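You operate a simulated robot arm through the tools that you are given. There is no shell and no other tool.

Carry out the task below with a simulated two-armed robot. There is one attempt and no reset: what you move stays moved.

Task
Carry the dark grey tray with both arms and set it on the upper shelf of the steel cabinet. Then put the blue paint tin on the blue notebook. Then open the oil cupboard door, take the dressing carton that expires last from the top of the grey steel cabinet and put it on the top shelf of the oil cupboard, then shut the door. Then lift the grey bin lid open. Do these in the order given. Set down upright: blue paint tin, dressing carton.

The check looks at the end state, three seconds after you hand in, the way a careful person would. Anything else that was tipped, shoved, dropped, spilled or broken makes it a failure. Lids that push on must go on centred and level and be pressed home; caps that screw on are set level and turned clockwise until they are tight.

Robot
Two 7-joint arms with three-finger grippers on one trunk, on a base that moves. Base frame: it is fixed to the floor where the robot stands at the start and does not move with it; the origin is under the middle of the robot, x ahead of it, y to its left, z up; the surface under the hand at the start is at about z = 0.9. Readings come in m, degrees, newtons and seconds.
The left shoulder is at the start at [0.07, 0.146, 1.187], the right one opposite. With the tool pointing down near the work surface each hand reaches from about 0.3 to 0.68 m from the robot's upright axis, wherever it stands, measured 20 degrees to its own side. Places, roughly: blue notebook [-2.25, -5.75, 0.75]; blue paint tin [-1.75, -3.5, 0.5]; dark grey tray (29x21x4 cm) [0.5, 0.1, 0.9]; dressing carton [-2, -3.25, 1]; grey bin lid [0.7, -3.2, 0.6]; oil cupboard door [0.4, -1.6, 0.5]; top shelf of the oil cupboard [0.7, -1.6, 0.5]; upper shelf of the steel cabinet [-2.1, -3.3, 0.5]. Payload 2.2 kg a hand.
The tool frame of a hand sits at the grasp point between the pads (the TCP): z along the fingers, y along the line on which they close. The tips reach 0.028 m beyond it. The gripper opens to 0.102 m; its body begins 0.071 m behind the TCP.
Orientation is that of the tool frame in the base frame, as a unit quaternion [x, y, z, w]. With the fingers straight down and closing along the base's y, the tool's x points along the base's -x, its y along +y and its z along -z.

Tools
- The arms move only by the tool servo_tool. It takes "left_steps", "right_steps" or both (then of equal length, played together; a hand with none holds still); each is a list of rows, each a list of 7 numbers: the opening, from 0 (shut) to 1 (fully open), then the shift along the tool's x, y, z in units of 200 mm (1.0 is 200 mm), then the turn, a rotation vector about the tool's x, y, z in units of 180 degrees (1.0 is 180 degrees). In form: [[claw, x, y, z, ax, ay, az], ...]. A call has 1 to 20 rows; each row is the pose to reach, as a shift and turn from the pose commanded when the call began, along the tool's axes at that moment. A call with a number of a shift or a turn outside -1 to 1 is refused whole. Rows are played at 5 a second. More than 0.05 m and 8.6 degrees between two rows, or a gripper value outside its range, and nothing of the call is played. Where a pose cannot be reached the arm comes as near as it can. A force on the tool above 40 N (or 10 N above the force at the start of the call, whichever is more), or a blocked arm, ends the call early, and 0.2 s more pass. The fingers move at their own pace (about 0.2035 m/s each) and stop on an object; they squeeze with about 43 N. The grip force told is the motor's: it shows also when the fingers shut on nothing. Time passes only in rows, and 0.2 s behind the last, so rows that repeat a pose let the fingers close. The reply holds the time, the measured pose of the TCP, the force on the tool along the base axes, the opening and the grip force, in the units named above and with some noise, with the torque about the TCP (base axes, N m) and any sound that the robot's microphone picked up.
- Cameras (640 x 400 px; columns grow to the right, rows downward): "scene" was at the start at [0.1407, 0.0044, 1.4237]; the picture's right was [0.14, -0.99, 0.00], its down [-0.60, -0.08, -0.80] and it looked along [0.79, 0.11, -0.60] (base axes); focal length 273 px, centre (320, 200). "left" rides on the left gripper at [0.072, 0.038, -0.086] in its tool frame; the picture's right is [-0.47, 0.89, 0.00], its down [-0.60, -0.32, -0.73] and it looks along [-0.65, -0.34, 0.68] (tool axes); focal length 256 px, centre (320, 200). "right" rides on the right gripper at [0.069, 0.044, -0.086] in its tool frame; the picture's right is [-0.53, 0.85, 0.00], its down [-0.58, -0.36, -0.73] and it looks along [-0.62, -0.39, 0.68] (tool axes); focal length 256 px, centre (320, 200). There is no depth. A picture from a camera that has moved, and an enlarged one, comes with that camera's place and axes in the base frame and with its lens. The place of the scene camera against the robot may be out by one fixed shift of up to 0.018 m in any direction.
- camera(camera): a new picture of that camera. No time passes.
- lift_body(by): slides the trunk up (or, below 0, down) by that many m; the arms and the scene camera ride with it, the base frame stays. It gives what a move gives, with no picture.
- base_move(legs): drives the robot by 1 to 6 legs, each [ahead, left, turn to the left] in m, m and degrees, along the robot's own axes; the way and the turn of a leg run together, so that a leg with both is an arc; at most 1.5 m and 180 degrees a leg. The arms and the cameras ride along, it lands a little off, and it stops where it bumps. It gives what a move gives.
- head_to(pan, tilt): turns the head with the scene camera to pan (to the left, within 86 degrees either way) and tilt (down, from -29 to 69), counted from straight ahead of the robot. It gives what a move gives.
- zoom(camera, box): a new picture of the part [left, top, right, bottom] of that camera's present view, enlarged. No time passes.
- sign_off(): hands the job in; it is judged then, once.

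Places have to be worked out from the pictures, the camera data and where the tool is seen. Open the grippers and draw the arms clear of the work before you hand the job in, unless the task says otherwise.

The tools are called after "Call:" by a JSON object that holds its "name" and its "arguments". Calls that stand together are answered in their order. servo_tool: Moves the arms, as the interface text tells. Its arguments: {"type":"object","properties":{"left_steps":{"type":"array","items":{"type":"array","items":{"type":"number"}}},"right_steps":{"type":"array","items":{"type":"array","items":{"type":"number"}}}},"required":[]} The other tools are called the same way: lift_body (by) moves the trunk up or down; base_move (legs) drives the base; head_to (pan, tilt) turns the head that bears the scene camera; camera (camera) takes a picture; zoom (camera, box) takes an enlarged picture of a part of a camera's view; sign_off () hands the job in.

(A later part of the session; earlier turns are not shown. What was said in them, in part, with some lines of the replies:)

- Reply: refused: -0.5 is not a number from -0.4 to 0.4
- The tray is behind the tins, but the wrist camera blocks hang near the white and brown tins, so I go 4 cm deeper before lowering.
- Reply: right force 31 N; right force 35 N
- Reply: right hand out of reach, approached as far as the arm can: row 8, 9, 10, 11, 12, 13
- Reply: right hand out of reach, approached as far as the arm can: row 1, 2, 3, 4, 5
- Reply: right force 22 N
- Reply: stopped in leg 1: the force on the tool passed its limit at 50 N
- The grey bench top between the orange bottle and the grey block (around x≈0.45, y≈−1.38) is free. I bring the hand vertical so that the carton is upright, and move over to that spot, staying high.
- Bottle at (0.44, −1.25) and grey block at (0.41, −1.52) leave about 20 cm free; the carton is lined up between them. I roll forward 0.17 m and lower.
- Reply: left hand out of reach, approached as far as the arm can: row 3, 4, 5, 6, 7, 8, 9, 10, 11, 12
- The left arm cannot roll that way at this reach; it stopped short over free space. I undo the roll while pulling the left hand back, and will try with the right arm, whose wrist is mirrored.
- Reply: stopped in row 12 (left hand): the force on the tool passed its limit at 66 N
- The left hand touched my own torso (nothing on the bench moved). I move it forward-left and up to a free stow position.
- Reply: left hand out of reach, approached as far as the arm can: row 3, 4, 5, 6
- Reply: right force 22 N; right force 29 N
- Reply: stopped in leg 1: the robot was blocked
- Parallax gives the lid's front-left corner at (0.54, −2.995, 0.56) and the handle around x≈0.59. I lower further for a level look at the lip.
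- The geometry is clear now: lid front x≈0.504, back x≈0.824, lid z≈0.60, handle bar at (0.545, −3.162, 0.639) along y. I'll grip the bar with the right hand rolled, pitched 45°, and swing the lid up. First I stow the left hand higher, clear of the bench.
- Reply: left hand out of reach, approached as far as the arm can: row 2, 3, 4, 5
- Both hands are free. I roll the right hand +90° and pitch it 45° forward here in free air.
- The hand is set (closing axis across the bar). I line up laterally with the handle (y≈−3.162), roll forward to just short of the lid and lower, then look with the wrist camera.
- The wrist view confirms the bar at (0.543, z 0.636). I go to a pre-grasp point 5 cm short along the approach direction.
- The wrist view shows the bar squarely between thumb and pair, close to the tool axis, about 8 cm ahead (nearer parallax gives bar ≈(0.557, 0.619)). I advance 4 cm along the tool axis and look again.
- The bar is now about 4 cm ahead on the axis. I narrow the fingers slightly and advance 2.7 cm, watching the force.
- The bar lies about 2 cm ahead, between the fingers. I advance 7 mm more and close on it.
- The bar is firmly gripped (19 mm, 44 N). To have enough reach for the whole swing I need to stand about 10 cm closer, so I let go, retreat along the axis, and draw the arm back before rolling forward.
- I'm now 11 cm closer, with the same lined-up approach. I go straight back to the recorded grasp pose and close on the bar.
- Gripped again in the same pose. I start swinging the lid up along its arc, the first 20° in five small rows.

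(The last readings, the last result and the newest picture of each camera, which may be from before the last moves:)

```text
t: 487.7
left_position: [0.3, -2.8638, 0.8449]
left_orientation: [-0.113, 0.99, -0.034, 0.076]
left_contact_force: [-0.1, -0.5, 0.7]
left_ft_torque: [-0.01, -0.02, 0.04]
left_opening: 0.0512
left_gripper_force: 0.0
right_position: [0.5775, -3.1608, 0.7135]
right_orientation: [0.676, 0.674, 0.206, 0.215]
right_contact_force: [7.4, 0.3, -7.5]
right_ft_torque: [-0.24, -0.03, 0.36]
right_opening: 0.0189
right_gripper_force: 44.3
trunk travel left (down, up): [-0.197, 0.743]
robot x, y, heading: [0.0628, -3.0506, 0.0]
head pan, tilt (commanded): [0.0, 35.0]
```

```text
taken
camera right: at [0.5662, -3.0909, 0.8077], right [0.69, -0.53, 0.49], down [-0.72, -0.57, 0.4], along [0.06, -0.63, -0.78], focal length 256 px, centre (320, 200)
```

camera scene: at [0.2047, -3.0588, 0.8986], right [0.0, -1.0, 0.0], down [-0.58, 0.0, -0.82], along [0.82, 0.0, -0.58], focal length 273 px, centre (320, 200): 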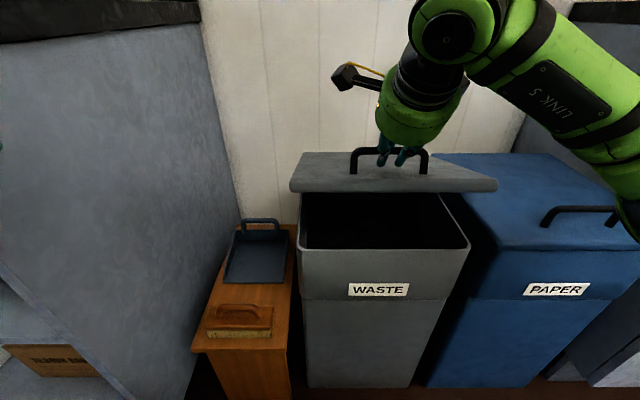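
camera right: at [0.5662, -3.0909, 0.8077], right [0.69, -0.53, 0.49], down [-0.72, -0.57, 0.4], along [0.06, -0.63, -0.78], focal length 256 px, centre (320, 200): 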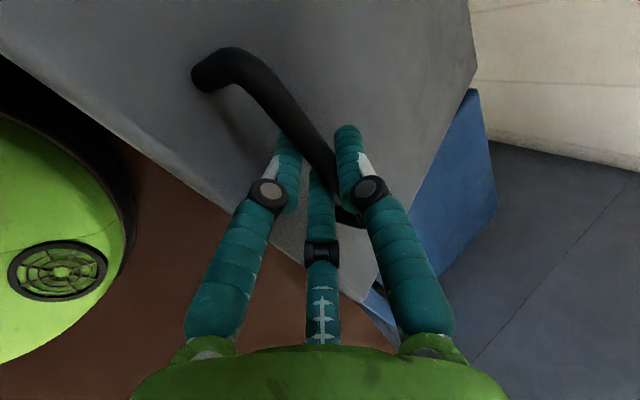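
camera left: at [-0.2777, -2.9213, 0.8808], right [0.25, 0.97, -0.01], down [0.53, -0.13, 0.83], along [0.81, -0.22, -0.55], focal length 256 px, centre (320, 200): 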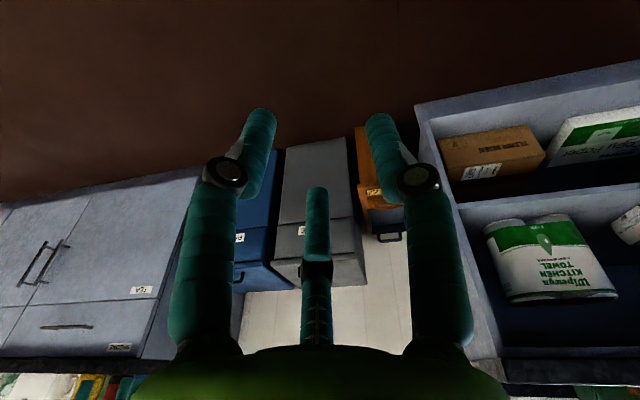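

The lid swings on its rear hinge as expected (20° so far, light forces). But my shoulder is too low to follow the whole arc, so I set the lid gently back down, to re-grip with the trunk raised.

Call:
{"name": "servo_tool", "arguments": {"right_steps": [[0, 0, -0.0862, 0.0478, -0.01, 0, 0], [0, 0, -0.1688, 0.1, -0.02, 0, 0], [0, 0, -0.2483, 0.1593, -0.03, 0, 0], [0, 0, -0.323, 0.2237, -0.04, 0, 0], [0, 0, -0.3936, 0.292, -0.05, 0, 0], [0, 0, -0.3936, 0.292, -0.05, 0, 0]]}}

Call:
{"name": "servo_tool", "arguments": {"right_steps": [[0.4, 0, 0, 0, 0, 0, 0], [0.55, 0, 0, 0, 0, 0, 0], [0.55, 0, 0, -0.1, 0, 0, 0], [0.55, 0, 0, -0.2, 0, 0, 0], [0.55, 0, 0, -0.3, 0, 0, 0]]}}

Call:
{"name": "lift_body", "arguments": {"by": 0.2}}

Call:
{"name": "servo_tool", "arguments": {"right_steps": [[0.55, 0, -0.138, 0.144, 0, 0, 0], [0.55, 0, -0.277, 0.288, 0, 0, 0], [0.55, 0, -0.415, 0.433, 0, 0, 0], [0.55, 0, -0.554, 0.577, 0, 0, 0], [0.55, 0, -0.692, 0.721, 0, 0, 0], [0.55, 0, -0.692, 0.721, 0, 0, 0]]}}

Call:
{"name": "camera", "arguments": {"camera": "right"}}

Call:
{"name": "camera", "arguments": {"camera": "scene"}}

```text
t: 489.1
left_position: [0.2984, -2.8618, 0.8455]
left_orientation: [-0.112, 0.99, -0.035, 0.077]
left_contact_force: [-0.5, 1.1, 0.5]
left_ft_torque: [-0.01, -0.02, -0.01]
left_opening: 0.0508
left_gripper_force: 0.0
right_position: [0.5445, -3.1616, 0.6225]
right_orientation: [0.657, 0.655, 0.26, 0.268]
right_contact_force: [6.6, 1.8, 4.5]
right_ft_torque: [-0.29, -0.11, 0.21]
right_opening: 0.0188
right_gripper_force: 43.7
trunk travel left (down, up): [-0.197, 0.743]
robot x, y, heading: [0.0649, -3.0526, 0.3]
head pan, tilt (commanded): [0.0, 35.0]
```

```text
t: 490.3
left_position: [0.2979, -2.8624, 0.8467]
left_orientation: [-0.112, 0.99, -0.035, 0.077]
left_contact_force: [0.7, -0.1, -0.2]
left_ft_torque: [0.04, -0.02, 0.0]
left_opening: 0.0509
left_gripper_force: 0.1
right_position: [0.5032, -3.1611, 0.6655]
right_orientation: [0.657, 0.655, 0.26, 0.268]
right_contact_force: [-0.3, -0.3, 0.0]
right_ft_torque: [-0.04, -0.01, -0.02]
right_opening: 0.0561
right_gripper_force: 0.1
trunk travel left (down, up): [-0.197, 0.743]
robot x, y, heading: [0.0625, -3.0461, -0.0]
head pan, tilt (commanded): [0.0, 35.0]
```

```text
t: 492.4
left_position: [0.2977, -2.8631, 1.0456]
left_orientation: [-0.112, 0.99, -0.035, 0.077]
left_contact_force: [0.5, 0.2, -0.8]
left_ft_torque: [-0.02, 0.01, -0.03]
left_opening: 0.051
left_gripper_force: 0.0
right_position: [0.5046, -3.161, 0.8669]
right_orientation: [0.657, 0.655, 0.259, 0.268]
right_contact_force: [0.2, -0.8, 0.3]
right_ft_torque: [-0.02, 0.01, -0.01]
right_opening: 0.0561
right_gripper_force: 0.1
trunk travel left (down, up): [-0.397, 0.543]
robot x, y, heading: [0.0619, -3.0504, -0.1]
head pan, tilt (commanded): [0.0, 35.0]
```

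```text
t: 493.9
left_position: [0.2979, -2.8643, 1.0452]
left_orientation: [-0.112, 0.99, -0.035, 0.076]
left_contact_force: [-0.1, 0.4, 0.9]
left_ft_torque: [-0.01, -0.01, -0.02]
left_opening: 0.0511
left_gripper_force: 0.1
right_position: [0.5051, -3.1617, 0.6642]
right_orientation: [0.656, 0.655, 0.26, 0.269]
right_contact_force: [-0.7, 0.3, -0.3]
right_ft_torque: [0.01, -0.03, -0.01]
right_opening: 0.0562
right_gripper_force: 0.1
trunk travel left (down, up): [-0.397, 0.543]
robot x, y, heading: [0.0575, -3.0509, -0.2]
head pan, tilt (commanded): [0.0, 35.0]
```

```text
taken
camera right: at [0.4787, -3.0909, 0.7549], right [0.61, -0.53, 0.59], down [-0.77, -0.57, 0.28], along [0.19, -0.63, -0.76], focal length 256 px, centre (320, 200)
```

right: 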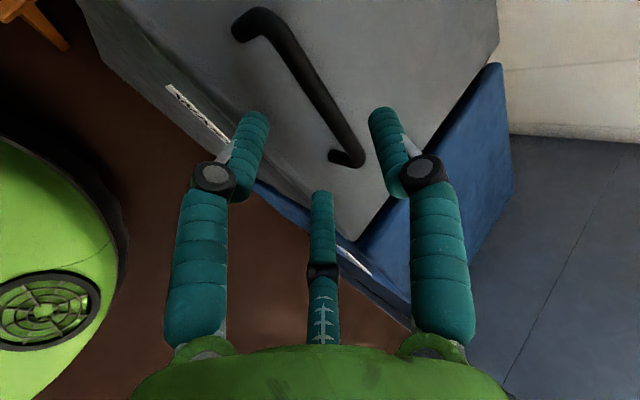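

```text
taken
camera scene: at [0.203, -3.0584, 1.099], right [0.0, -1.0, 0.0], down [-0.57, 0.0, -0.82], along [0.82, 0.0, -0.57], focal length 273 px, centre (320, 200)
```

scene: 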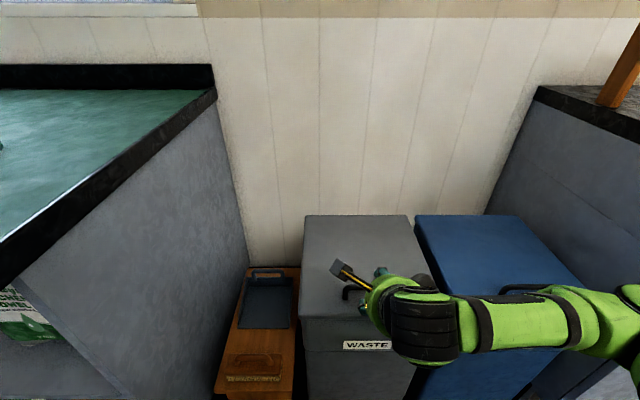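

The lid is closed again and the arm reaches the same pose with the trunk 0.2 m higher. I re-approach and grip the bar.

Call:
{"name": "servo_tool", "arguments": {"right_steps": [[0.55, 0, 0.001, 0.1, 0, 0, 0], [0.53, 0, 0.002, 0.2, 0, 0, 0], [0.52, 0, 0.003, 0.285, 0, 0, 0], [0.4, 0, 0.003, 0.291, 0, 0, 0], [0.2, 0, 0.003, 0.291, 0, 0, 0], [0, 0, 0.003, 0.291, 0, 0, 0], [0, 0, 0.003, 0.291, 0, 0, 0], [0, 0, 0.003, 0.291, 0, 0, 0]]}}

Call:
{"name": "camera", "arguments": {"camera": "right"}}

```text
t: 495.6
left_position: [0.2975, -2.8619, 1.0458]
left_orientation: [-0.112, 0.99, -0.035, 0.077]
left_contact_force: [-0.2, 1.0, -0.4]
left_ft_torque: [0.01, 0.01, 0.03]
left_opening: 0.0512
left_gripper_force: 0.1
right_position: [0.5452, -3.1633, 0.6246]
right_orientation: [0.658, 0.655, 0.259, 0.267]
right_contact_force: [-0.4, 1.9, -2.3]
right_ft_torque: [-0.16, 0.01, 0.21]
right_opening: 0.0191
right_gripper_force: 44.4
trunk travel left (down, up): [-0.397, 0.543]
robot x, y, heading: [0.0588, -3.0469, -0.2]
head pan, tilt (commanded): [0.0, 35.0]
```

```text
taken
camera right: at [0.5178, -3.0932, 0.7156], right [0.61, -0.53, 0.59], down [-0.77, -0.57, 0.28], along [0.19, -0.63, -0.76], focal length 256 px, centre (320, 200)
```

right: 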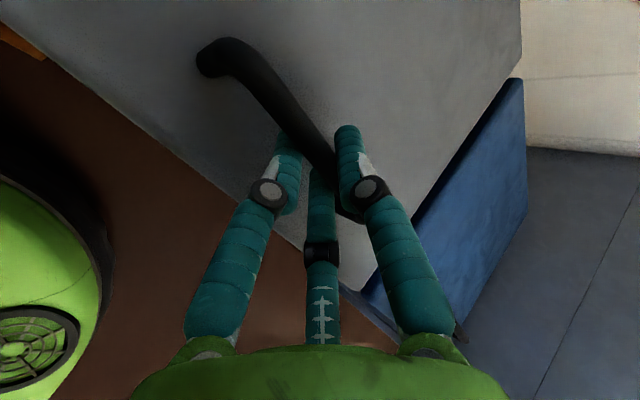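

Gripped (44 N). I swing the lid up the first 20° as before.

Call:
{"name": "servo_tool", "arguments": {"right_steps": [[0, 0, 0.081, -0.056, 0.01, 0, 0], [0, 0, 0.166, -0.107, 0.02, 0, 0], [0, 0, 0.255, -0.152, 0.03, 0, 0], [0, 0, 0.346, -0.189, 0.04, 0, 0], [0, 0, 0.44, -0.221, 0.05, 0, 0]]}}

Call:
{"name": "servo_tool", "arguments": {"right_steps": [[0, 0, 0.0976, -0.0284, 0.01, 0, 0], [0, 0, 0.1887, -0.063, 0.02, 0, 0], [0, 0, 0.2825, -0.091, 0.03, 0, 0], [0, 0, 0.3782, -0.1122, 0.04, 0, 0], [0, 0, 0.4746, -0.1274, 0.05, 0, 0]]}}

Call:
{"name": "camera", "arguments": {"camera": "scene"}}

Call:
{"name": "camera", "arguments": {"camera": "right"}}

```text
t: 496.9
left_position: [0.2991, -2.8636, 1.0445]
left_orientation: [-0.112, 0.99, -0.035, 0.077]
left_contact_force: [0.3, -0.2, 0.1]
left_ft_torque: [0.0, -0.02, 0.02]
left_opening: 0.0511
left_gripper_force: 0.0
right_position: [0.5794, -3.165, 0.7187]
right_orientation: [0.676, 0.673, 0.206, 0.216]
right_contact_force: [5.2, -0.5, -5.4]
right_ft_torque: [-0.12, -0.04, 0.57]
right_opening: 0.0191
right_gripper_force: 44.0
trunk travel left (down, up): [-0.397, 0.543]
robot x, y, heading: [0.0627, -3.0492, 0.0]
head pan, tilt (commanded): [0.0, 35.0]
```

```text
t: 498.1
left_position: [0.2964, -2.8641, 1.0468]
left_orientation: [-0.112, 0.99, -0.035, 0.078]
left_contact_force: [0.3, 0.5, 0.4]
left_ft_torque: [0.02, -0.01, -0.01]
left_opening: 0.0511
left_gripper_force: 0.0
right_position: [0.6403, -3.164, 0.7927]
right_orientation: [0.691, 0.687, 0.155, 0.163]
right_contact_force: [-6.7, -6.2, 5.6]
right_ft_torque: [0.16, 0.05, 0.74]
right_opening: 0.0191
right_gripper_force: 44.9
trunk travel left (down, up): [-0.397, 0.543]
robot x, y, heading: [0.0591, -3.0505, -0.1]
head pan, tilt (commanded): [0.0, 35.0]
```

```text
taken
camera scene: at [0.2013, -3.0595, 1.0993], right [0.0, -1.0, 0.0], down [-0.57, 0.0, -0.82], along [0.82, 0.0, -0.57], focal length 273 px, centre (320, 200)
```

scene: 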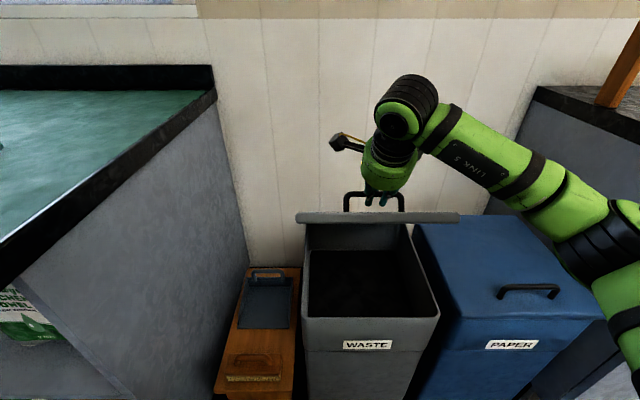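

```text
taken
camera right: at [0.6439, -3.0933, 0.8889], right [0.76, -0.54, 0.38], down [-0.65, -0.57, 0.5], along [-0.06, -0.62, -0.78], focal length 256 px, centre (320, 200)
```

right: 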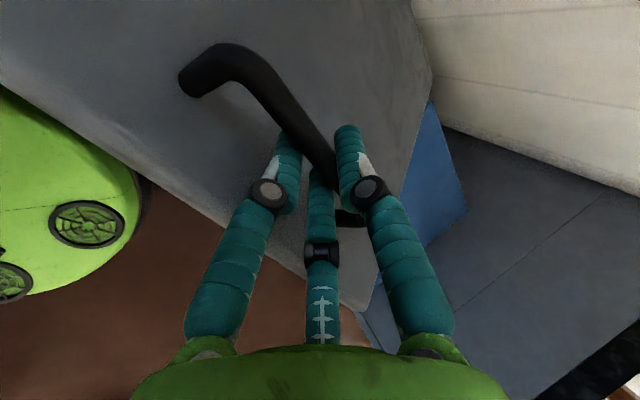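

The lid is at about 40° with light forces. I continue to 60°.

Call:
{"name": "servo_tool", "arguments": {"right_steps": [[0, 0, 0.0896, -0.0372, 0.01, 0, 0], [0, 0, 0.1869, -0.0546, 0.02, 0, 0], [0, 0, 0.2854, -0.0653, 0.03, 0, 0], [0, 0, 0.3839, -0.0682, 0.04, 0, 0], [0, 0, 0.4832, -0.0657, 0.05, 0, 0]]}}

Call:
{"name": "camera", "arguments": {"camera": "scene"}}

Call:
{"name": "camera", "arguments": {"camera": "right"}}

```text
t: 499.2
left_position: [0.3, -2.8636, 1.0456]
left_orientation: [-0.112, 0.99, -0.036, 0.077]
left_contact_force: [0.5, -0.1, 0.7]
left_ft_torque: [0.01, 0.02, 0.01]
left_opening: 0.0509
left_gripper_force: 0.0
right_position: [0.7229, -3.1636, 0.8456]
right_orientation: [0.701, 0.698, 0.1, 0.108]
right_contact_force: [0.8, -3.8, -3.9]
right_ft_torque: [-0.25, 0.13, 0.41]
right_opening: 0.0191
right_gripper_force: 44.4
trunk travel left (down, up): [-0.397, 0.543]
robot x, y, heading: [0.061, -3.0499, 0.0]
head pan, tilt (commanded): [0.0, 35.0]
```

```text
taken
camera scene: at [0.2037, -3.0594, 1.0988], right [0.0, -1.0, 0.0], down [-0.57, 0.0, -0.82], along [0.82, 0.0, -0.57], focal length 273 px, centre (320, 200)
```

scene: 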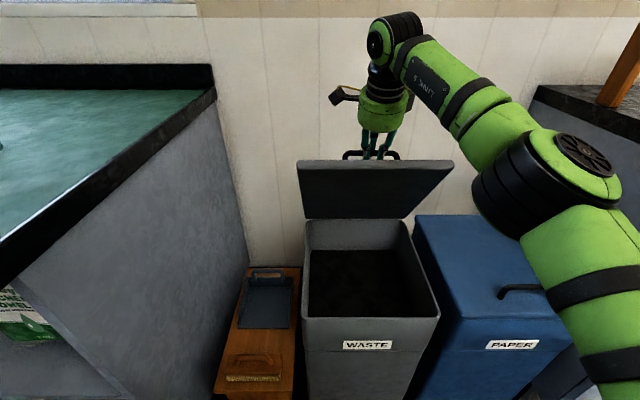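

```text
taken
camera right: at [0.7406, -3.0933, 0.9397], right [0.81, -0.54, 0.25], down [-0.56, -0.57, 0.6], along [-0.18, -0.62, -0.76], focal length 256 px, centre (320, 200)
```

right: 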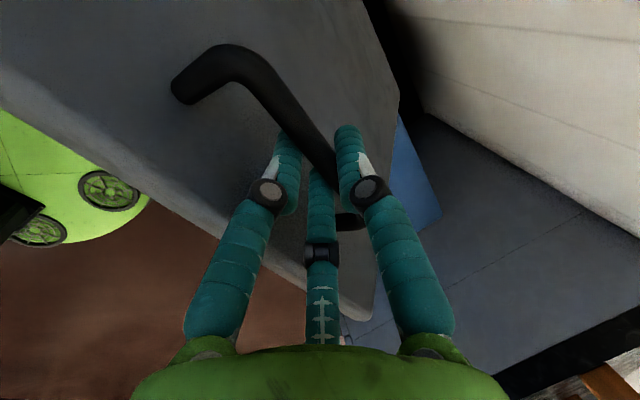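

Smooth to 60° with small forces. The rest is nearly horizontal travel, so I use the base and trunk: up 1 cm, then forward in small steps.

Call:
{"name": "lift_body", "arguments": {"by": 0.009}}

Call:
{"name": "base_move", "arguments": {"legs": [[0.035, 0, 0]]}}

Call:
{"name": "lift_body", "arguments": {"by": 0.008}}

Call:
{"name": "base_move", "arguments": {"legs": [[0.03, 0, 0]]}}

Call:
{"name": "camera", "arguments": {"camera": "scene"}}

Call:
{"name": "camera", "arguments": {"camera": "right"}}

```text
t: 499.8
left_position: [0.3036, -2.8637, 1.052]
left_orientation: [-0.112, 0.99, -0.034, 0.074]
left_contact_force: [0.6, 0.7, -0.6]
left_ft_torque: [0.03, 0.0, 0.01]
left_opening: 0.0509
left_gripper_force: 0.1
right_position: [0.7265, -3.1635, 0.8474]
right_orientation: [0.702, 0.698, 0.096, 0.104]
right_contact_force: [9.6, -2.2, -26.4]
right_ft_torque: [-0.28, 0.08, 0.68]
right_opening: 0.0193
right_gripper_force: 44.0
trunk travel left (down, up): [-0.406, 0.534]
robot x, y, heading: [0.06, -3.0492, -0.3]
head pan, tilt (commanded): [0.0, 35.0]
```

```text
t: 500.7
left_position: [0.3316, -2.8634, 1.055]
left_orientation: [-0.113, 0.99, -0.035, 0.078]
left_contact_force: [-0.1, -0.4, 0.1]
left_ft_torque: [-0.04, 0.0, 0.0]
left_opening: 0.0511
left_gripper_force: 0.1
right_position: [0.7562, -3.1651, 0.8579]
right_orientation: [0.701, 0.697, 0.101, 0.108]
right_contact_force: [-2.6, -2.4, 7.4]
right_ft_torque: [0.05, -0.1, 0.77]
right_opening: 0.019
right_gripper_force: 44.1
trunk travel left (down, up): [-0.406, 0.534]
robot x, y, heading: [0.0964, -3.0526, -0.1]
head pan, tilt (commanded): [0.0, 35.0]
```

```text
t: 501.3
left_position: [0.3362, -2.8647, 1.0617]
left_orientation: [-0.113, 0.99, -0.034, 0.074]
left_contact_force: [0.1, -0.5, -1.0]
left_ft_torque: [-0.03, 0.0, -0.01]
left_opening: 0.051
left_gripper_force: 0.1
right_position: [0.7588, -3.1634, 0.8583]
right_orientation: [0.702, 0.698, 0.097, 0.104]
right_contact_force: [3.4, -1.1, -21.2]
right_ft_torque: [0.24, 0.27, 0.84]
right_opening: 0.019
right_gripper_force: 44.3
trunk travel left (down, up): [-0.414, 0.526]
robot x, y, heading: [0.0917, -3.0519, 0.3]
head pan, tilt (commanded): [0.0, 35.0]
```

```text
t: 502.1
left_position: [0.3629, -2.8645, 1.0629]
left_orientation: [-0.112, 0.99, -0.035, 0.076]
left_contact_force: [0.3, 0.5, -0.1]
left_ft_torque: [-0.04, -0.01, 0.01]
left_opening: 0.0511
left_gripper_force: 0.1
right_position: [0.7858, -3.1637, 0.8657]
right_orientation: [0.701, 0.697, 0.102, 0.109]
right_contact_force: [-0.6, -0.9, -0.4]
right_ft_torque: [-0.04, 0.03, 0.77]
right_opening: 0.0189
right_gripper_force: 43.9
trunk travel left (down, up): [-0.414, 0.526]
robot x, y, heading: [0.1286, -3.0547, 0.1]
head pan, tilt (commanded): [0.0, 35.0]
```

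```text
taken
camera scene: at [0.2674, -3.0589, 1.116], right [0.0, -1.0, 0.0], down [-0.57, 0.0, -0.82], along [0.82, 0.0, -0.57], focal length 273 px, centre (320, 200)
```

scene: 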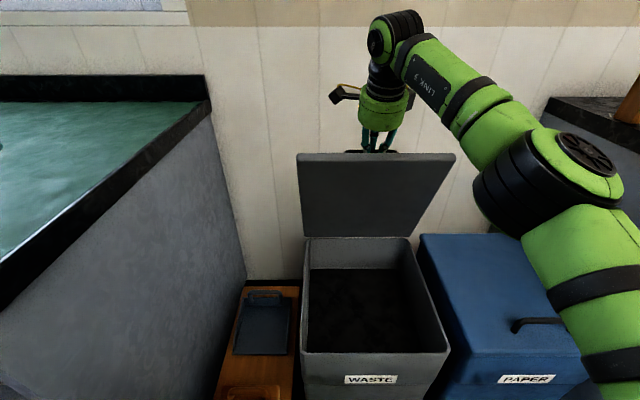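

```text
taken
camera right: at [0.804, -3.0935, 0.9597], right [0.8, -0.54, 0.25], down [-0.57, -0.57, 0.6], along [-0.18, -0.62, -0.76], focal length 256 px, centre (320, 200)
```

right: 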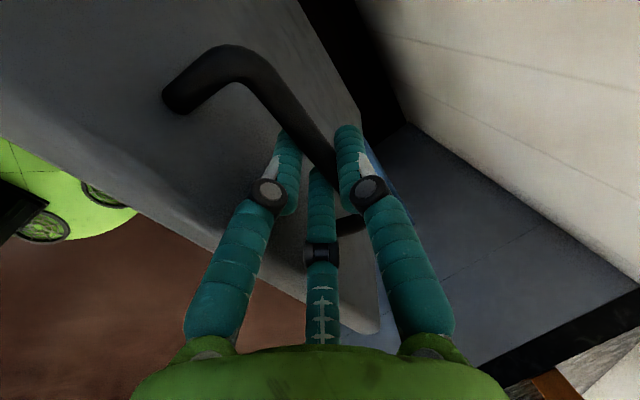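

At about 74° now with nearly zero force. I continue forward in 3 cm steps.

Call:
{"name": "base_move", "arguments": {"legs": [[0.03, 0, 0]]}}

Call:
{"name": "base_move", "arguments": {"legs": [[0.025, 0, 0]]}}

Call:
{"name": "camera", "arguments": {"camera": "scene"}}

Call:
{"name": "camera", "arguments": {"camera": "right"}}

```text
t: 502.9
left_position: [0.3891, -2.8628, 1.0634]
left_orientation: [-0.112, 0.99, -0.035, 0.079]
left_contact_force: [0.3, -0.5, -0.3]
left_ft_torque: [-0.02, 0.02, 0.01]
left_opening: 0.0509
left_gripper_force: 0.0
right_position: [0.8144, -3.1642, 0.869]
right_orientation: [0.701, 0.697, 0.103, 0.11]
right_contact_force: [-2.8, -3.6, 15.1]
right_ft_torque: [0.16, -0.05, 0.79]
right_opening: 0.0188
right_gripper_force: 44.2
trunk travel left (down, up): [-0.414, 0.526]
robot x, y, heading: [0.1506, -3.0511, -0.5]
head pan, tilt (commanded): [0.0, 35.0]
```

```text
t: 503.7
left_position: [0.4157, -2.864, 1.0629]
left_orientation: [-0.112, 0.99, -0.034, 0.079]
left_contact_force: [0.0, 0.0, 0.7]
left_ft_torque: [-0.01, 0.05, -0.03]
left_opening: 0.0511
left_gripper_force: 0.0
right_position: [0.8402, -3.1639, 0.8688]
right_orientation: [0.701, 0.697, 0.103, 0.11]
right_contact_force: [-1.0, -3.6, 13.7]
right_ft_torque: [0.17, 0.03, 0.79]
right_opening: 0.019
right_gripper_force: 44.0
trunk travel left (down, up): [-0.414, 0.526]
robot x, y, heading: [0.1776, -3.0479, 0.1]
head pan, tilt (commanded): [0.0, 35.0]
```

```text
taken
camera scene: at [0.3206, -3.0591, 1.1163], right [0.0, -1.0, 0.0], down [-0.57, 0.0, -0.82], along [0.82, 0.0, -0.57], focal length 273 px, centre (320, 200)
```

scene: 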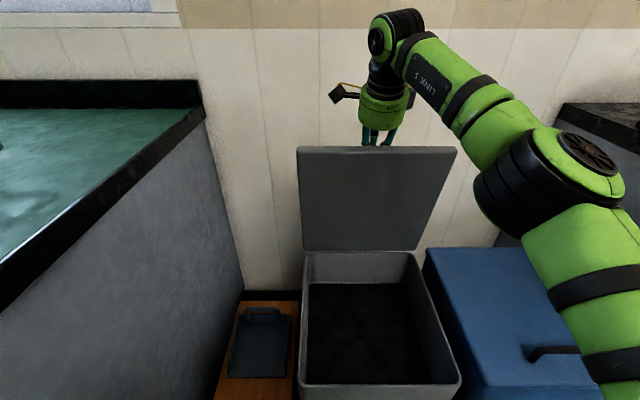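

```text
taken
camera right: at [0.8571, -3.0935, 0.9633], right [0.8, -0.54, 0.26], down [-0.57, -0.57, 0.59], along [-0.17, -0.62, -0.76], focal length 256 px, centre (320, 200)
```

right: 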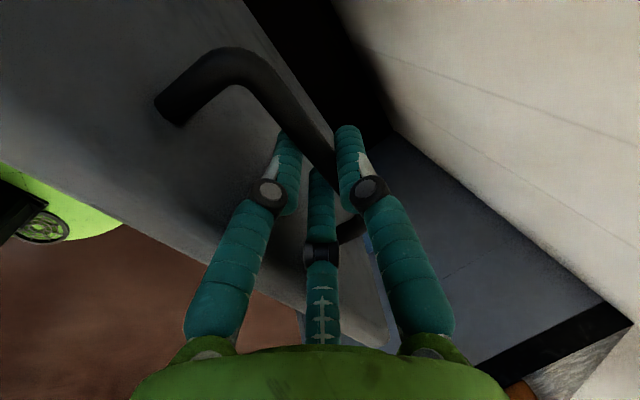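

About 85° now. I extend the arm another 3 cm forward to carry the lid over centre.

Call:
{"name": "servo_tool", "arguments": {"right_steps": [[0, 0, 0.045, 0.03, 0.005, 0, 0], [0, 0, 0.09, 0.05, 0.01, 0, 0], [0, 0, 0.139, 0.068, 0.015, 0, 0], [0, 0, 0.139, 0.068, 0.015, 0, 0]]}}

Call:
{"name": "camera", "arguments": {"camera": "scene"}}

Call:
{"name": "camera", "arguments": {"camera": "right"}}

```text
t: 504.5
left_position: [0.4157, -2.8618, 1.0633]
left_orientation: [-0.113, 0.99, -0.035, 0.078]
left_contact_force: [0.6, 0.4, 0.4]
left_ft_torque: [-0.01, 0.05, 0.0]
left_opening: 0.051
left_gripper_force: 0.0
right_position: [0.849, -3.1637, 0.8688]
right_orientation: [0.698, 0.701, 0.1, 0.104]
right_contact_force: [1.8, 3.4, 20.5]
right_ft_torque: [-0.72, -0.16, 0.12]
right_opening: 0.0189
right_gripper_force: 44.0
right hand out of reach, approached as far as the arm can: row 1, 2, 3
trunk travel left (down, up): [-0.414, 0.526]
robot x, y, heading: [0.1799, -3.0512, 0.0]
head pan, tilt (commanded): [0.0, 35.0]
stopped in row 3 (right hand): the force on the tool passed its limit at 40 N (the readings are from after the stop); the commanded pose is now the measured one
```

```text
taken
camera scene: at [0.3214, -3.0578, 1.116], right [0.0, -1.0, 0.0], down [-0.57, 0.0, -0.82], along [0.82, 0.0, -0.57], focal length 273 px, centre (320, 200)
```

scene: 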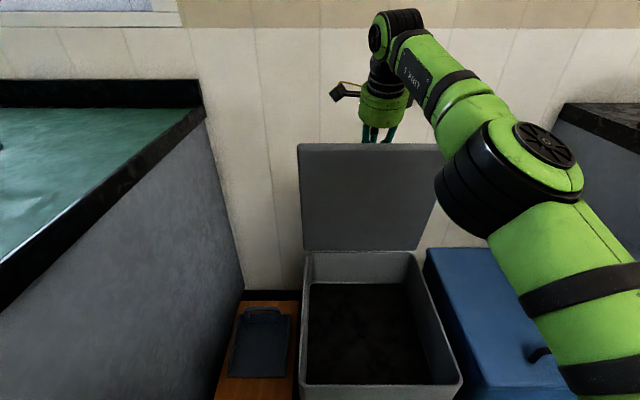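

```text
taken
camera right: at [0.8666, -3.0937, 0.9628], right [0.81, -0.53, 0.24], down [-0.56, -0.58, 0.6], along [-0.18, -0.62, -0.76], focal length 256 px, centre (320, 200)
```

right: 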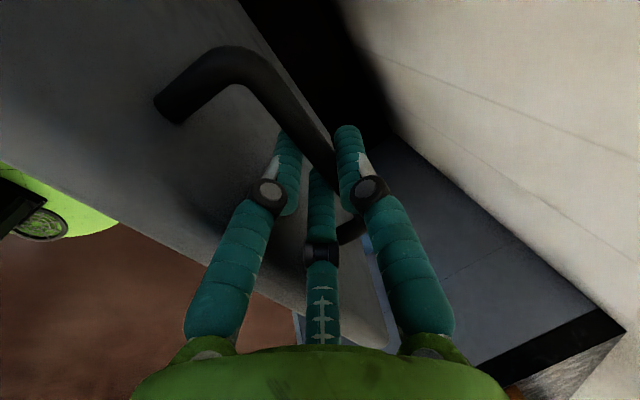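

The upward force says that I am pressing down slightly, so I raise the trunk 7 mm and push on with the base.

Call:
{"name": "lift_body", "arguments": {"by": 0.007}}

Call:
{"name": "base_move", "arguments": {"legs": [[0.025, 0, 0]]}}

Call:
{"name": "camera", "arguments": {"camera": "scene"}}

Call:
{"name": "camera", "arguments": {"camera": "right"}}

```text
t: 505.1
left_position: [0.417, -2.862, 1.0688]
left_orientation: [-0.113, 0.99, -0.035, 0.077]
left_contact_force: [0.8, 0.3, 0.8]
left_ft_torque: [0.0, -0.05, 0.0]
left_opening: 0.0511
left_gripper_force: 0.1
right_position: [0.8487, -3.1634, 0.8687]
right_orientation: [0.7, 0.701, 0.095, 0.098]
right_contact_force: [-0.8, 5.3, -0.4]
right_ft_torque: [-0.42, -0.03, 0.36]
right_opening: 0.0189
right_gripper_force: 44.0
trunk travel left (down, up): [-0.421, 0.519]
robot x, y, heading: [0.1809, -3.0491, -0.2]
head pan, tilt (commanded): [0.0, 35.0]
```

```text
t: 506.0
left_position: [0.4379, -2.8638, 1.0703]
left_orientation: [-0.114, 0.99, -0.035, 0.077]
left_contact_force: [-0.4, 0.4, 1.1]
left_ft_torque: [0.01, 0.01, 0.01]
left_opening: 0.0509
left_gripper_force: 0.1
right_position: [0.87, -3.1636, 0.8671]
right_orientation: [0.699, 0.702, 0.095, 0.097]
right_contact_force: [-0.5, 0.9, -8.8]
right_ft_torque: [-0.43, -0.03, 0.18]
right_opening: 0.019
right_gripper_force: 43.8
trunk travel left (down, up): [-0.421, 0.519]
robot x, y, heading: [0.1998, -3.0529, 0.1]
head pan, tilt (commanded): [0.0, 35.0]
stopped in leg 1: the robot was blocked; the commanded pose is now the measured one
```

```text
taken
camera scene: at [0.3435, -3.0589, 1.123], right [0.0, -1.0, 0.0], down [-0.57, 0.0, -0.82], along [0.82, 0.0, -0.57], focal length 273 px, centre (320, 200)
```

scene: 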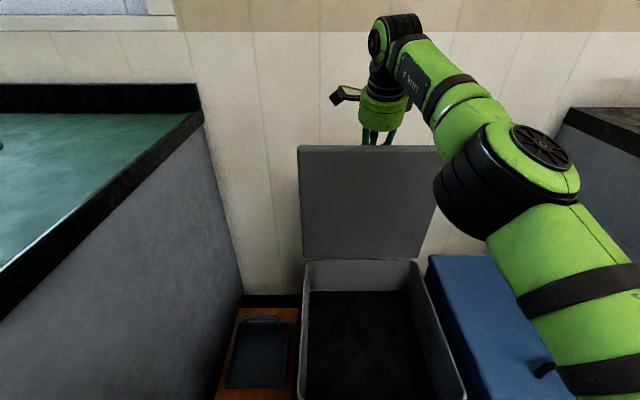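

```text
taken
camera right: at [0.8891, -3.094, 0.9618], right [0.82, -0.53, 0.23], down [-0.54, -0.58, 0.61], along [-0.19, -0.62, -0.76], focal length 256 px, centre (320, 200)
```

right: 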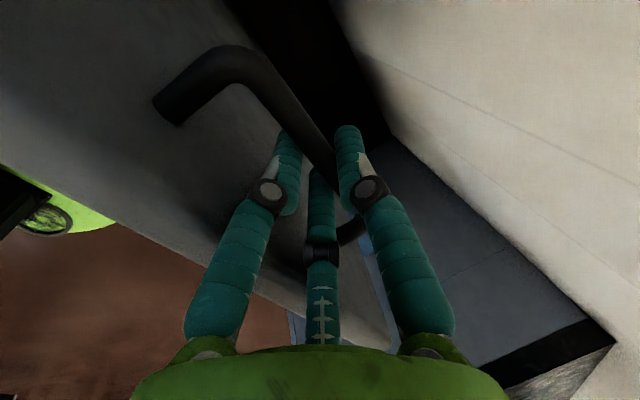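

The lid is about vertical (≈91°) and something resists further travel. I loosen the grip slightly, keeping the bar caged, to see which way the lid wants to rest.

Call:
{"name": "servo_tool", "arguments": {"right_steps": [[0.25, 0, 0, 0, 0, 0, 0], [0.33, 0, 0, 0, 0, 0, 0], [0.33, 0, 0, 0, 0, 0, 0], [0.33, 0, 0, 0, 0, 0, 0], [0.33, 0, 0, 0, 0, 0, 0]]}}

Call:
{"name": "zoom", "arguments": {"camera": "right", "box": [140, 20, 460, 260]}}

Call:
{"name": "camera", "arguments": {"camera": "scene"}}

```text
t: 507.2
left_position: [0.4383, -2.8635, 1.0709]
left_orientation: [-0.114, 0.99, -0.034, 0.077]
left_contact_force: [0.7, 0.2, 0.0]
left_ft_torque: [0.03, 0.01, 0.02]
left_opening: 0.0509
left_gripper_force: 0.0
right_position: [0.8713, -3.1637, 0.8695]
right_orientation: [0.699, 0.702, 0.097, 0.099]
right_contact_force: [-0.5, 0.4, 0.6]
right_ft_torque: [-0.01, 0.03, 0.02]
right_opening: 0.0336
right_gripper_force: 0.1
trunk travel left (down, up): [-0.421, 0.519]
robot x, y, heading: [0.2028, -3.0547, -0.1]
head pan, tilt (commanded): [0.0, 35.0]
```

```text
1.67 times, centred on (300, 140) of right
camera zoom: at [0.8889, -3.0943, 0.9641], right [0.82, -0.53, 0.23], down [-0.55, -0.58, 0.61], along [-0.19, -0.62, -0.76], focal length 427 px, centre (353, 300)
```

zoom: 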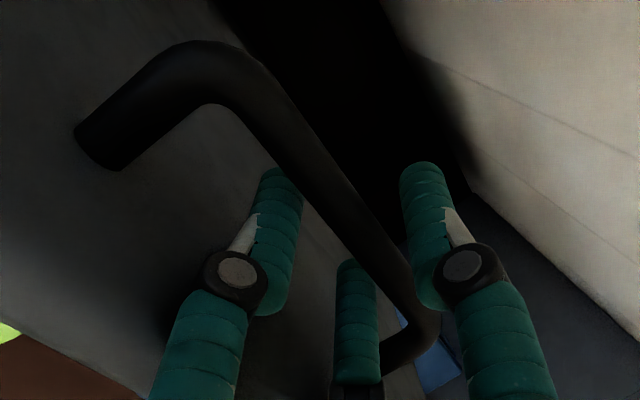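

```text
taken
camera scene: at [0.3433, -3.0587, 1.123], right [0.0, -1.0, 0.0], down [-0.57, 0.0, -0.82], along [0.82, 0.0, -0.57], focal length 273 px, centre (320, 200)
```

scene: 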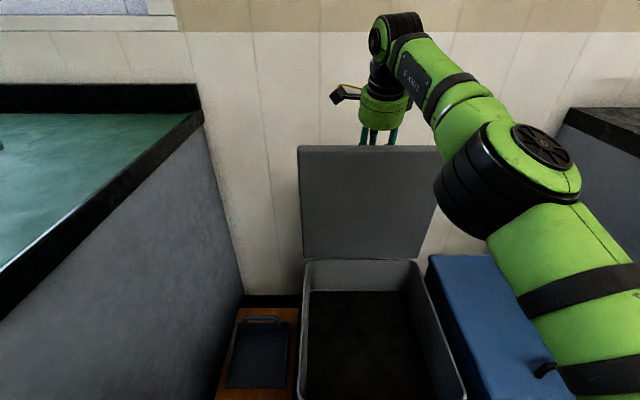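

The lid stays by itself with no load on the fingers. I check what blocked me by looking down at the front of my base and the bin.

Call:
{"name": "head_to", "arguments": {"pan": 0, "tilt": 65}}

Call:
{"name": "camera", "arguments": {"camera": "scene"}}

Call:
{"name": "camera", "arguments": {"camera": "left"}}

```text
t: 508.2
left_position: [0.4386, -2.862, 1.0687]
left_orientation: [-0.113, 0.99, -0.034, 0.078]
left_contact_force: [0.0, -0.1, -0.3]
left_ft_torque: [0.04, 0.03, -0.04]
left_opening: 0.0512
left_gripper_force: 0.2
right_position: [0.8691, -3.1638, 0.8699]
right_orientation: [0.699, 0.702, 0.096, 0.099]
right_contact_force: [-0.5, -0.6, -0.2]
right_ft_torque: [-0.02, -0.03, 0.0]
right_opening: 0.0339
right_gripper_force: 0.0
trunk travel left (down, up): [-0.421, 0.519]
robot x, y, heading: [0.2018, -3.0512, -0.2]
head pan, tilt (commanded): [0.0, 65.0]
```

```text
taken
camera scene: at [0.316, -3.0588, 1.0832], right [0.0, -1.0, 0.0], down [-0.91, 0.0, -0.42], along [0.42, 0.0, -0.91], focal length 273 px, centre (320, 200)
```

scene: 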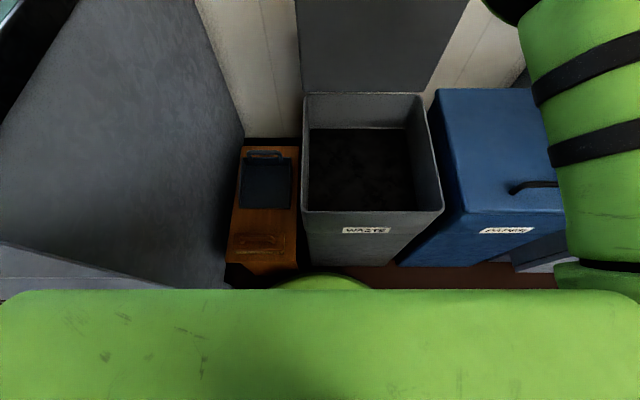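

```text
taken
camera left: at [0.3474, -2.8389, 1.1412], right [0.25, 0.97, -0.01], down [0.53, -0.13, 0.84], along [0.81, -0.22, -0.55], focal length 256 px, centre (320, 200)
```

left: 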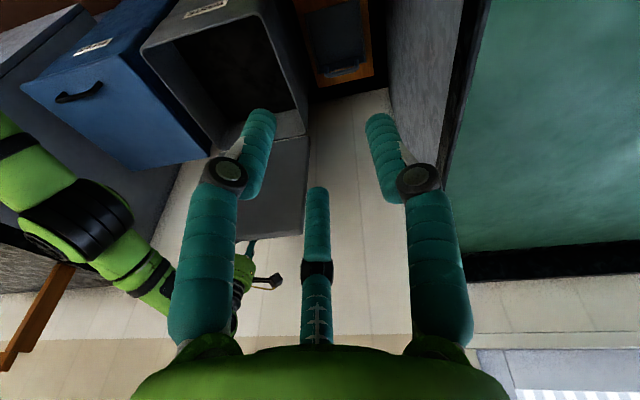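

My base is just touching something low in front (the wooden box or the bin), so I must go no further. The lid holds itself at slightly past vertical; I lift the hand straight up off the bar.

Call:
{"name": "lift_body", "arguments": {"by": 0.02}}

Call:
{"name": "lift_body", "arguments": {"by": 0.06}}

Call:
{"name": "head_to", "arguments": {"pan": 0, "tilt": 40}}

Call:
{"name": "camera", "arguments": {"camera": "scene"}}

Call:
{"name": "camera", "arguments": {"camera": "right"}}

```text
t: 508.9
left_position: [0.439, -2.8627, 1.0892]
left_orientation: [-0.114, 0.99, -0.036, 0.076]
left_contact_force: [0.4, 0.3, -0.3]
left_ft_torque: [-0.02, -0.02, 0.0]
left_opening: 0.0509
left_gripper_force: 0.0
right_position: [0.8711, -3.1643, 0.8898]
right_orientation: [0.699, 0.701, 0.096, 0.098]
right_contact_force: [0.4, 0.0, -0.6]
right_ft_torque: [-0.02, 0.01, 0.03]
right_opening: 0.0337
right_gripper_force: 0.1
trunk travel left (down, up): [-0.441, 0.499]
robot x, y, heading: [0.2043, -3.0537, -0.1]
head pan, tilt (commanded): [0.0, 65.0]
```

```text
t: 509.9
left_position: [0.4386, -2.8624, 1.149]
left_orientation: [-0.114, 0.99, -0.035, 0.075]
left_contact_force: [0.3, 0.2, -0.3]
left_ft_torque: [-0.03, 0.03, -0.01]
left_opening: 0.051
left_gripper_force: 0.1
right_position: [0.8704, -3.1645, 0.9499]
right_orientation: [0.699, 0.702, 0.097, 0.099]
right_contact_force: [-0.2, -0.3, -0.2]
right_ft_torque: [0.0, 0.03, 0.02]
right_opening: 0.0336
right_gripper_force: 0.0
trunk travel left (down, up): [-0.501, 0.439]
robot x, y, heading: [0.204, -3.0514, 0.2]
head pan, tilt (commanded): [0.0, 65.0]
```

```text
t: 510.7
left_position: [0.4395, -2.8633, 1.1509]
left_orientation: [-0.114, 0.99, -0.035, 0.077]
left_contact_force: [0.1, 0.2, 0.3]
left_ft_torque: [0.06, -0.02, 0.01]
left_opening: 0.0508
left_gripper_force: 0.0
right_position: [0.8701, -3.164, 0.9508]
right_orientation: [0.699, 0.702, 0.096, 0.098]
right_contact_force: [1.2, 0.4, 0.7]
right_ft_torque: [-0.01, -0.01, 0.05]
right_opening: 0.0335
right_gripper_force: 0.1
trunk travel left (down, up): [-0.501, 0.439]
robot x, y, heading: [0.2035, -3.0491, 0.1]
head pan, tilt (commanded): [0.0, 40.0]
```

```text
taken
camera scene: at [0.3402, -3.0587, 1.1953], right [0.0, -1.0, 0.0], down [-0.64, 0.0, -0.77], along [0.77, 0.0, -0.64], focal length 273 px, centre (320, 200)
```

scene: 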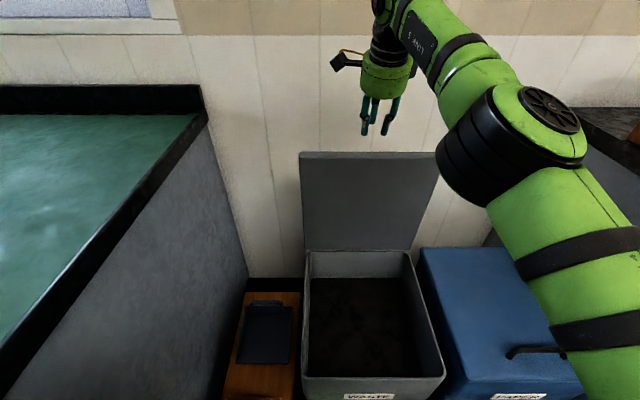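

```text
taken
camera right: at [0.8889, -3.0943, 1.0441], right [0.82, -0.53, 0.23], down [-0.55, -0.58, 0.61], along [-0.19, -0.62, -0.76], focal length 256 px, centre (320, 200)
```

right: 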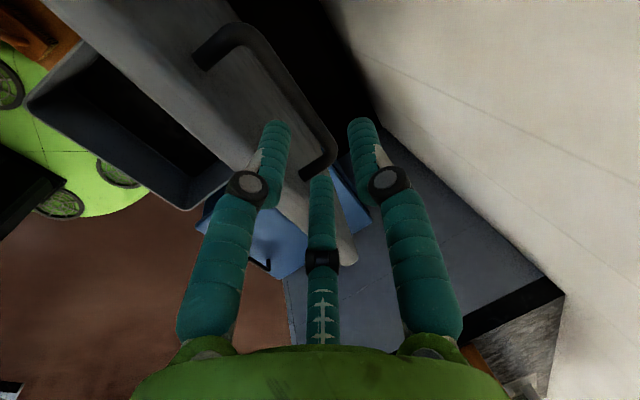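

The hand is clear and the lid stays open at roughly 92–94° on its own. I back my base off 3 cm from the contact, then check whether anything was nudged.

Call:
{"name": "base_move", "arguments": {"legs": [[-0.03, 0, 0]]}}

Call:
{"name": "camera", "arguments": {"camera": "scene"}}

Call:
{"name": "zoom", "arguments": {"camera": "scene", "box": [200, 130, 480, 400]}}

```text
t: 511.6
left_position: [0.4103, -2.8629, 1.1485]
left_orientation: [-0.114, 0.99, -0.035, 0.076]
left_contact_force: [0.6, -0.4, -0.4]
left_ft_torque: [-0.01, -0.03, -0.01]
left_opening: 0.0509
left_gripper_force: 0.1
right_position: [0.8412, -3.1638, 0.9477]
right_orientation: [0.699, 0.702, 0.096, 0.098]
right_contact_force: [0.5, -0.4, 0.2]
right_ft_torque: [-0.02, 0.02, 0.0]
right_opening: 0.0336
right_gripper_force: 0.0
trunk travel left (down, up): [-0.501, 0.439]
robot x, y, heading: [0.1737, -3.0529, 0.3]
head pan, tilt (commanded): [0.0, 40.0]
```

```text
taken
camera scene: at [0.3121, -3.0588, 1.1951], right [0.0, -1.0, 0.0], down [-0.64, 0.0, -0.77], along [0.77, 0.0, -0.64], focal length 273 px, centre (320, 200)
```

scene: 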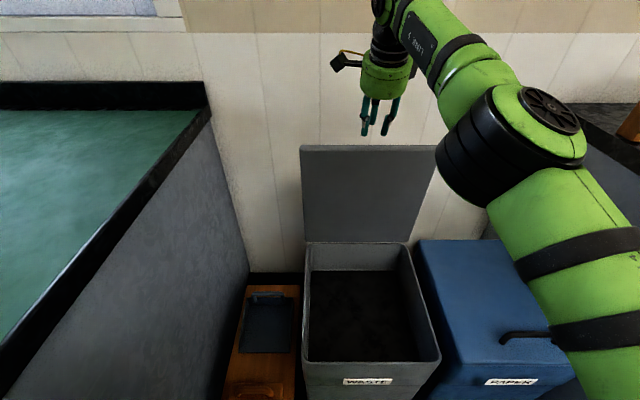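

```text
1.48 times, centred on (340, 265) of scene
camera zoom: at [0.3121, -3.0588, 1.1951], right [0.0, -1.0, 0.0], down [-0.64, 0.0, -0.77], along [0.77, 0.0, -0.64], focal length 404 px, centre (290, 104)
```

zoom: 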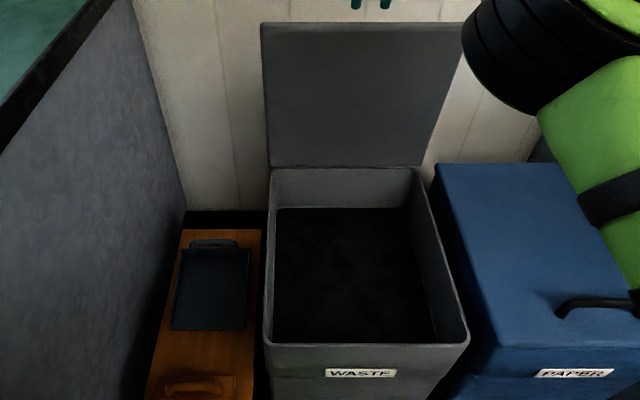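

The lid is fully up and nothing else moved. I raise the arms well clear and back away from the bins.

Call:
{"name": "lift_body", "arguments": {"by": 0.15}}

Call:
{"name": "base_move", "arguments": {"legs": [[-0.6, 0, 0]]}}

Call:
{"name": "head_to", "arguments": {"pan": 0, "tilt": 30}}

Call:
{"name": "camera", "arguments": {"camera": "scene"}}

Call:
{"name": "zoom", "arguments": {"camera": "scene", "box": [220, 130, 460, 300]}}

```text
t: 513.3
left_position: [0.4095, -2.8635, 1.2996]
left_orientation: [-0.115, 0.99, -0.035, 0.076]
left_contact_force: [-0.3, 0.4, -0.2]
left_ft_torque: [0.0, 0.01, 0.03]
left_opening: 0.0511
left_gripper_force: 0.2
right_position: [0.8402, -3.1636, 1.0979]
right_orientation: [0.699, 0.702, 0.096, 0.097]
right_contact_force: [0.0, 0.1, -0.2]
right_ft_torque: [0.0, 0.01, -0.02]
right_opening: 0.0339
right_gripper_force: 0.0
trunk travel left (down, up): [-0.651, 0.289]
robot x, y, heading: [0.1745, -3.0532, -0.0]
head pan, tilt (commanded): [0.0, 40.0]
```

```text
t: 516.7
left_position: [-0.1916, -2.8645, 1.2996]
left_orientation: [-0.116, 0.99, -0.035, 0.077]
left_contact_force: [0.5, 0.3, -0.2]
left_ft_torque: [-0.04, 0.02, -0.02]
left_opening: 0.0509
left_gripper_force: 0.1
right_position: [0.2429, -3.1631, 1.0983]
right_orientation: [0.697, 0.704, 0.096, 0.098]
right_contact_force: [0.2, -0.4, -0.3]
right_ft_torque: [0.0, -0.01, -0.02]
right_opening: 0.0338
right_gripper_force: 0.1
trunk travel left (down, up): [-0.651, 0.289]
robot x, y, heading: [-0.4268, -3.0549, 0.2]
head pan, tilt (commanded): [0.0, 40.0]
```

```text
t: 517.4
left_position: [-0.1919, -2.8628, 1.2985]
left_orientation: [-0.116, 0.99, -0.034, 0.076]
left_contact_force: [-0.4, 1.0, -0.5]
left_ft_torque: [-0.01, 0.0, -0.01]
left_opening: 0.0508
left_gripper_force: 0.0
right_position: [0.242, -3.162, 1.0996]
right_orientation: [0.697, 0.704, 0.097, 0.098]
right_contact_force: [0.2, 0.6, 0.6]
right_ft_torque: [-0.01, 0.0, -0.04]
right_opening: 0.0338
right_gripper_force: 0.0
trunk travel left (down, up): [-0.651, 0.289]
robot x, y, heading: [-0.4277, -3.0515, 0.2]
head pan, tilt (commanded): [0.0, 30.0]
```

```text
taken
camera scene: at [-0.2839, -3.0603, 1.3607], right [0.01, -1.0, 0.0], down [-0.5, 0.0, -0.87], along [0.87, 0.01, -0.5], focal length 273 px, centre (320, 200)
```

scene: 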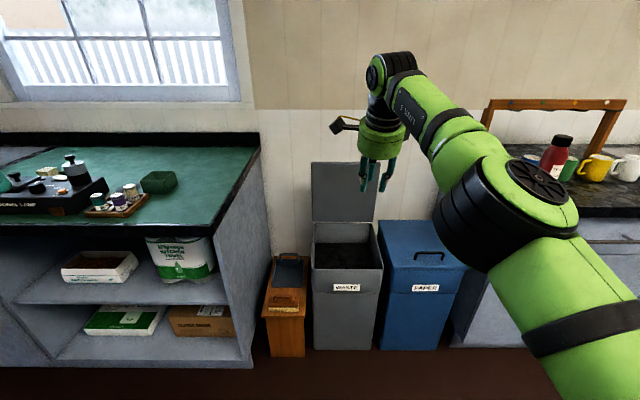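

```text
2.35 times, centred on (340, 215) of scene
camera zoom: at [-0.2839, -3.0603, 1.3607], right [0.01, -1.0, 0.0], down [-0.5, 0.0, -0.87], along [0.87, 0.01, -0.5], focal length 642 px, centre (273, 165)
```

zoom: 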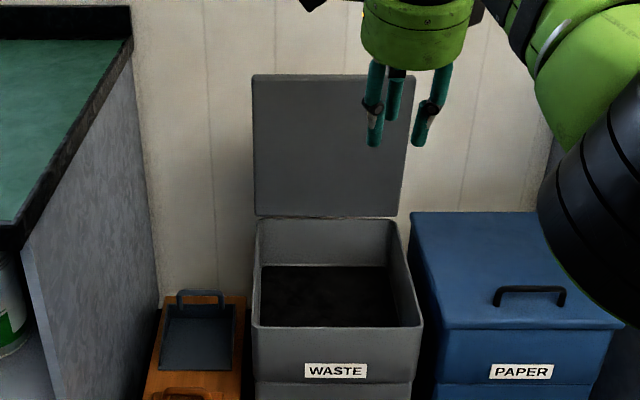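

The lid stands open and its neighbours are untouched. I open both grippers fully and take a last look at the oil cupboard door.

Call:
{"name": "servo_tool", "arguments": {"left_steps": [[0.8, 0, 0, 0, 0, 0, 0], [1.0, 0, 0, 0, 0, 0, 0], [1.0, 0, 0, 0, 0, 0, 0]], "right_steps": [[0.8, 0, 0, 0, 0, 0, 0], [1.0, 0, 0, 0, 0, 0, 0], [1.0, 0, 0, 0, 0, 0, 0]]}}

Call:
{"name": "head_to", "arguments": {"pan": 60, "tilt": 25}}

Call:
{"name": "camera", "arguments": {"camera": "scene"}}

Call:
{"name": "base_move", "arguments": {"legs": [[-0.15, 0, 0], [0, 0, 180]]}}

Call:
{"name": "head_to", "arguments": {"pan": 0, "tilt": 25}}

Call:
{"name": "camera", "arguments": {"camera": "scene"}}

```text
t: 518.2
left_position: [-0.191, -2.8625, 1.3001]
left_orientation: [-0.117, 0.99, -0.035, 0.076]
left_contact_force: [-0.2, 0.0, 0.3]
left_ft_torque: [0.02, 0.01, 0.0]
left_opening: 0.1021
left_gripper_force: 0.0
right_position: [0.2416, -3.1639, 1.0986]
right_orientation: [0.698, 0.703, 0.097, 0.098]
right_contact_force: [-0.1, 0.3, 0.4]
right_ft_torque: [0.0, -0.01, -0.01]
right_opening: 0.1019
right_gripper_force: 0.1
trunk travel left (down, up): [-0.651, 0.289]
robot x, y, heading: [-0.4318, -3.0571, 0.5]
head pan, tilt (commanded): [0.0, 30.0]
```

```text
t: 519.5
left_position: [-0.1911, -2.8643, 1.2989]
left_orientation: [-0.116, 0.99, -0.034, 0.075]
left_contact_force: [0.3, -0.6, -0.1]
left_ft_torque: [0.0, 0.02, 0.04]
left_opening: 0.1023
left_gripper_force: 0.1
right_position: [0.2422, -3.1638, 1.0987]
right_orientation: [0.697, 0.704, 0.096, 0.098]
right_contact_force: [-0.5, 0.7, -0.1]
right_ft_torque: [-0.04, 0.04, 0.01]
right_opening: 0.1019
right_gripper_force: 0.1
trunk travel left (down, up): [-0.651, 0.289]
robot x, y, heading: [-0.4257, -3.0534, 0.4]
head pan, tilt (commanded): [60.0, 25.0]
```

```text
taken
camera scene: at [-0.3283, -2.9808, 1.3687], right [0.87, -0.5, 0.0], down [-0.21, -0.37, -0.91], along [0.45, 0.79, -0.42], focal length 273 px, centre (320, 200)
```

scene: 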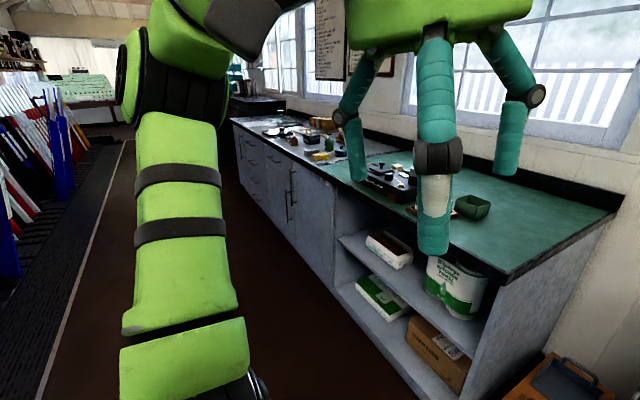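

```text
t: 528.2
left_position: [-0.8239, -3.2359, 1.2991]
left_orientation: [0.992, 0.099, -0.075, -0.036]
left_contact_force: [0.3, 0.6, 0.4]
left_ft_torque: [0.0, 0.01, 0.04]
left_opening: 0.1019
left_gripper_force: 0.0
right_position: [-1.2472, -2.9205, 1.0988]
right_orientation: [-0.691, 0.709, 0.1, -0.095]
right_contact_force: [-0.1, 1.0, 0.5]
right_ft_torque: [-0.03, 0.04, 0.02]
right_opening: 0.1019
right_gripper_force: 0.0
trunk travel left (down, up): [-0.651, 0.289]
robot x, y, heading: [-0.5794, -3.0563, 178.5]
head pan, tilt (commanded): [60.0, 25.0]
```

```text
t: 529.5
left_position: [-0.8239, -3.2357, 1.2993]
left_orientation: [0.992, 0.1, -0.074, -0.036]
left_contact_force: [0.3, -0.1, -0.5]
left_ft_torque: [-0.03, 0.01, 0.01]
left_opening: 0.1022
left_gripper_force: 0.0
right_position: [-1.2465, -2.9206, 1.0994]
right_orientation: [-0.691, 0.709, 0.1, -0.095]
right_contact_force: [-0.2, 1.1, -0.3]
right_ft_torque: [0.0, 0.0, -0.01]
right_opening: 0.1019
right_gripper_force: 0.1
trunk travel left (down, up): [-0.651, 0.289]
robot x, y, heading: [-0.5822, -3.0518, 178.6]
head pan, tilt (commanded): [0.0, 25.0]
```

```text
taken
camera scene: at [-0.7176, -3.0577, 1.3687], right [0.03, 1.0, 0.0], down [0.42, -0.01, -0.91], along [-0.91, 0.03, -0.42], focal length 273 px, centre (320, 200)
```

scene: 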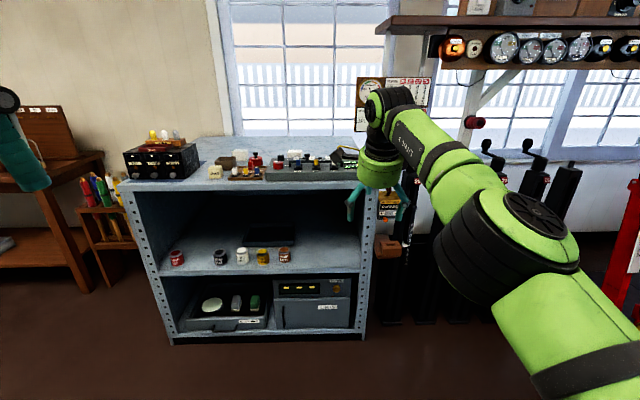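

The door is flush, the tray and tins are in order on the cabinet, the other cartons are untouched, both grippers are open and the arms are clear. I hand the job in.

Call:
{"name": "sign_off", "arguments": {}}

```text
The job is handed in.
```

I did all five steps in the order you gave and handed the job in. The result of the check has not come back to me yet.

- **Tray:** I carried the dark grey tray with both arms and set it on the upper shelf of the steel cabinet, behind the paint tins.
- **Blue paint tin:** It stands upright on the blue notebook on the desk.
- **Dressing carton:** The three use-by dates were 25 May 27, 07 Jun 27 and 16 Jul 27, so I took the July one. It stands upright on the top shelf of the oil cupboard, left of the oil can. I set it on the bench briefly on the way, to change my grip.
- **Oil cupboard door:** I opened it before fetching the carton. It is now shut flush.
- **Grey bin lid:** It is open to about 92–94° and stayed up by itself after I let go.

When I raised the lid, my base touched something low in front, either the wooden box or the bin. I stopped there and backed off. In the pictures afterwards nothing looked moved.

I took a last look at the oil cupboard door and the steel cabinet, and both were in order. I last saw the desk right after setting the tin down, and the bin about ten seconds before handing in.
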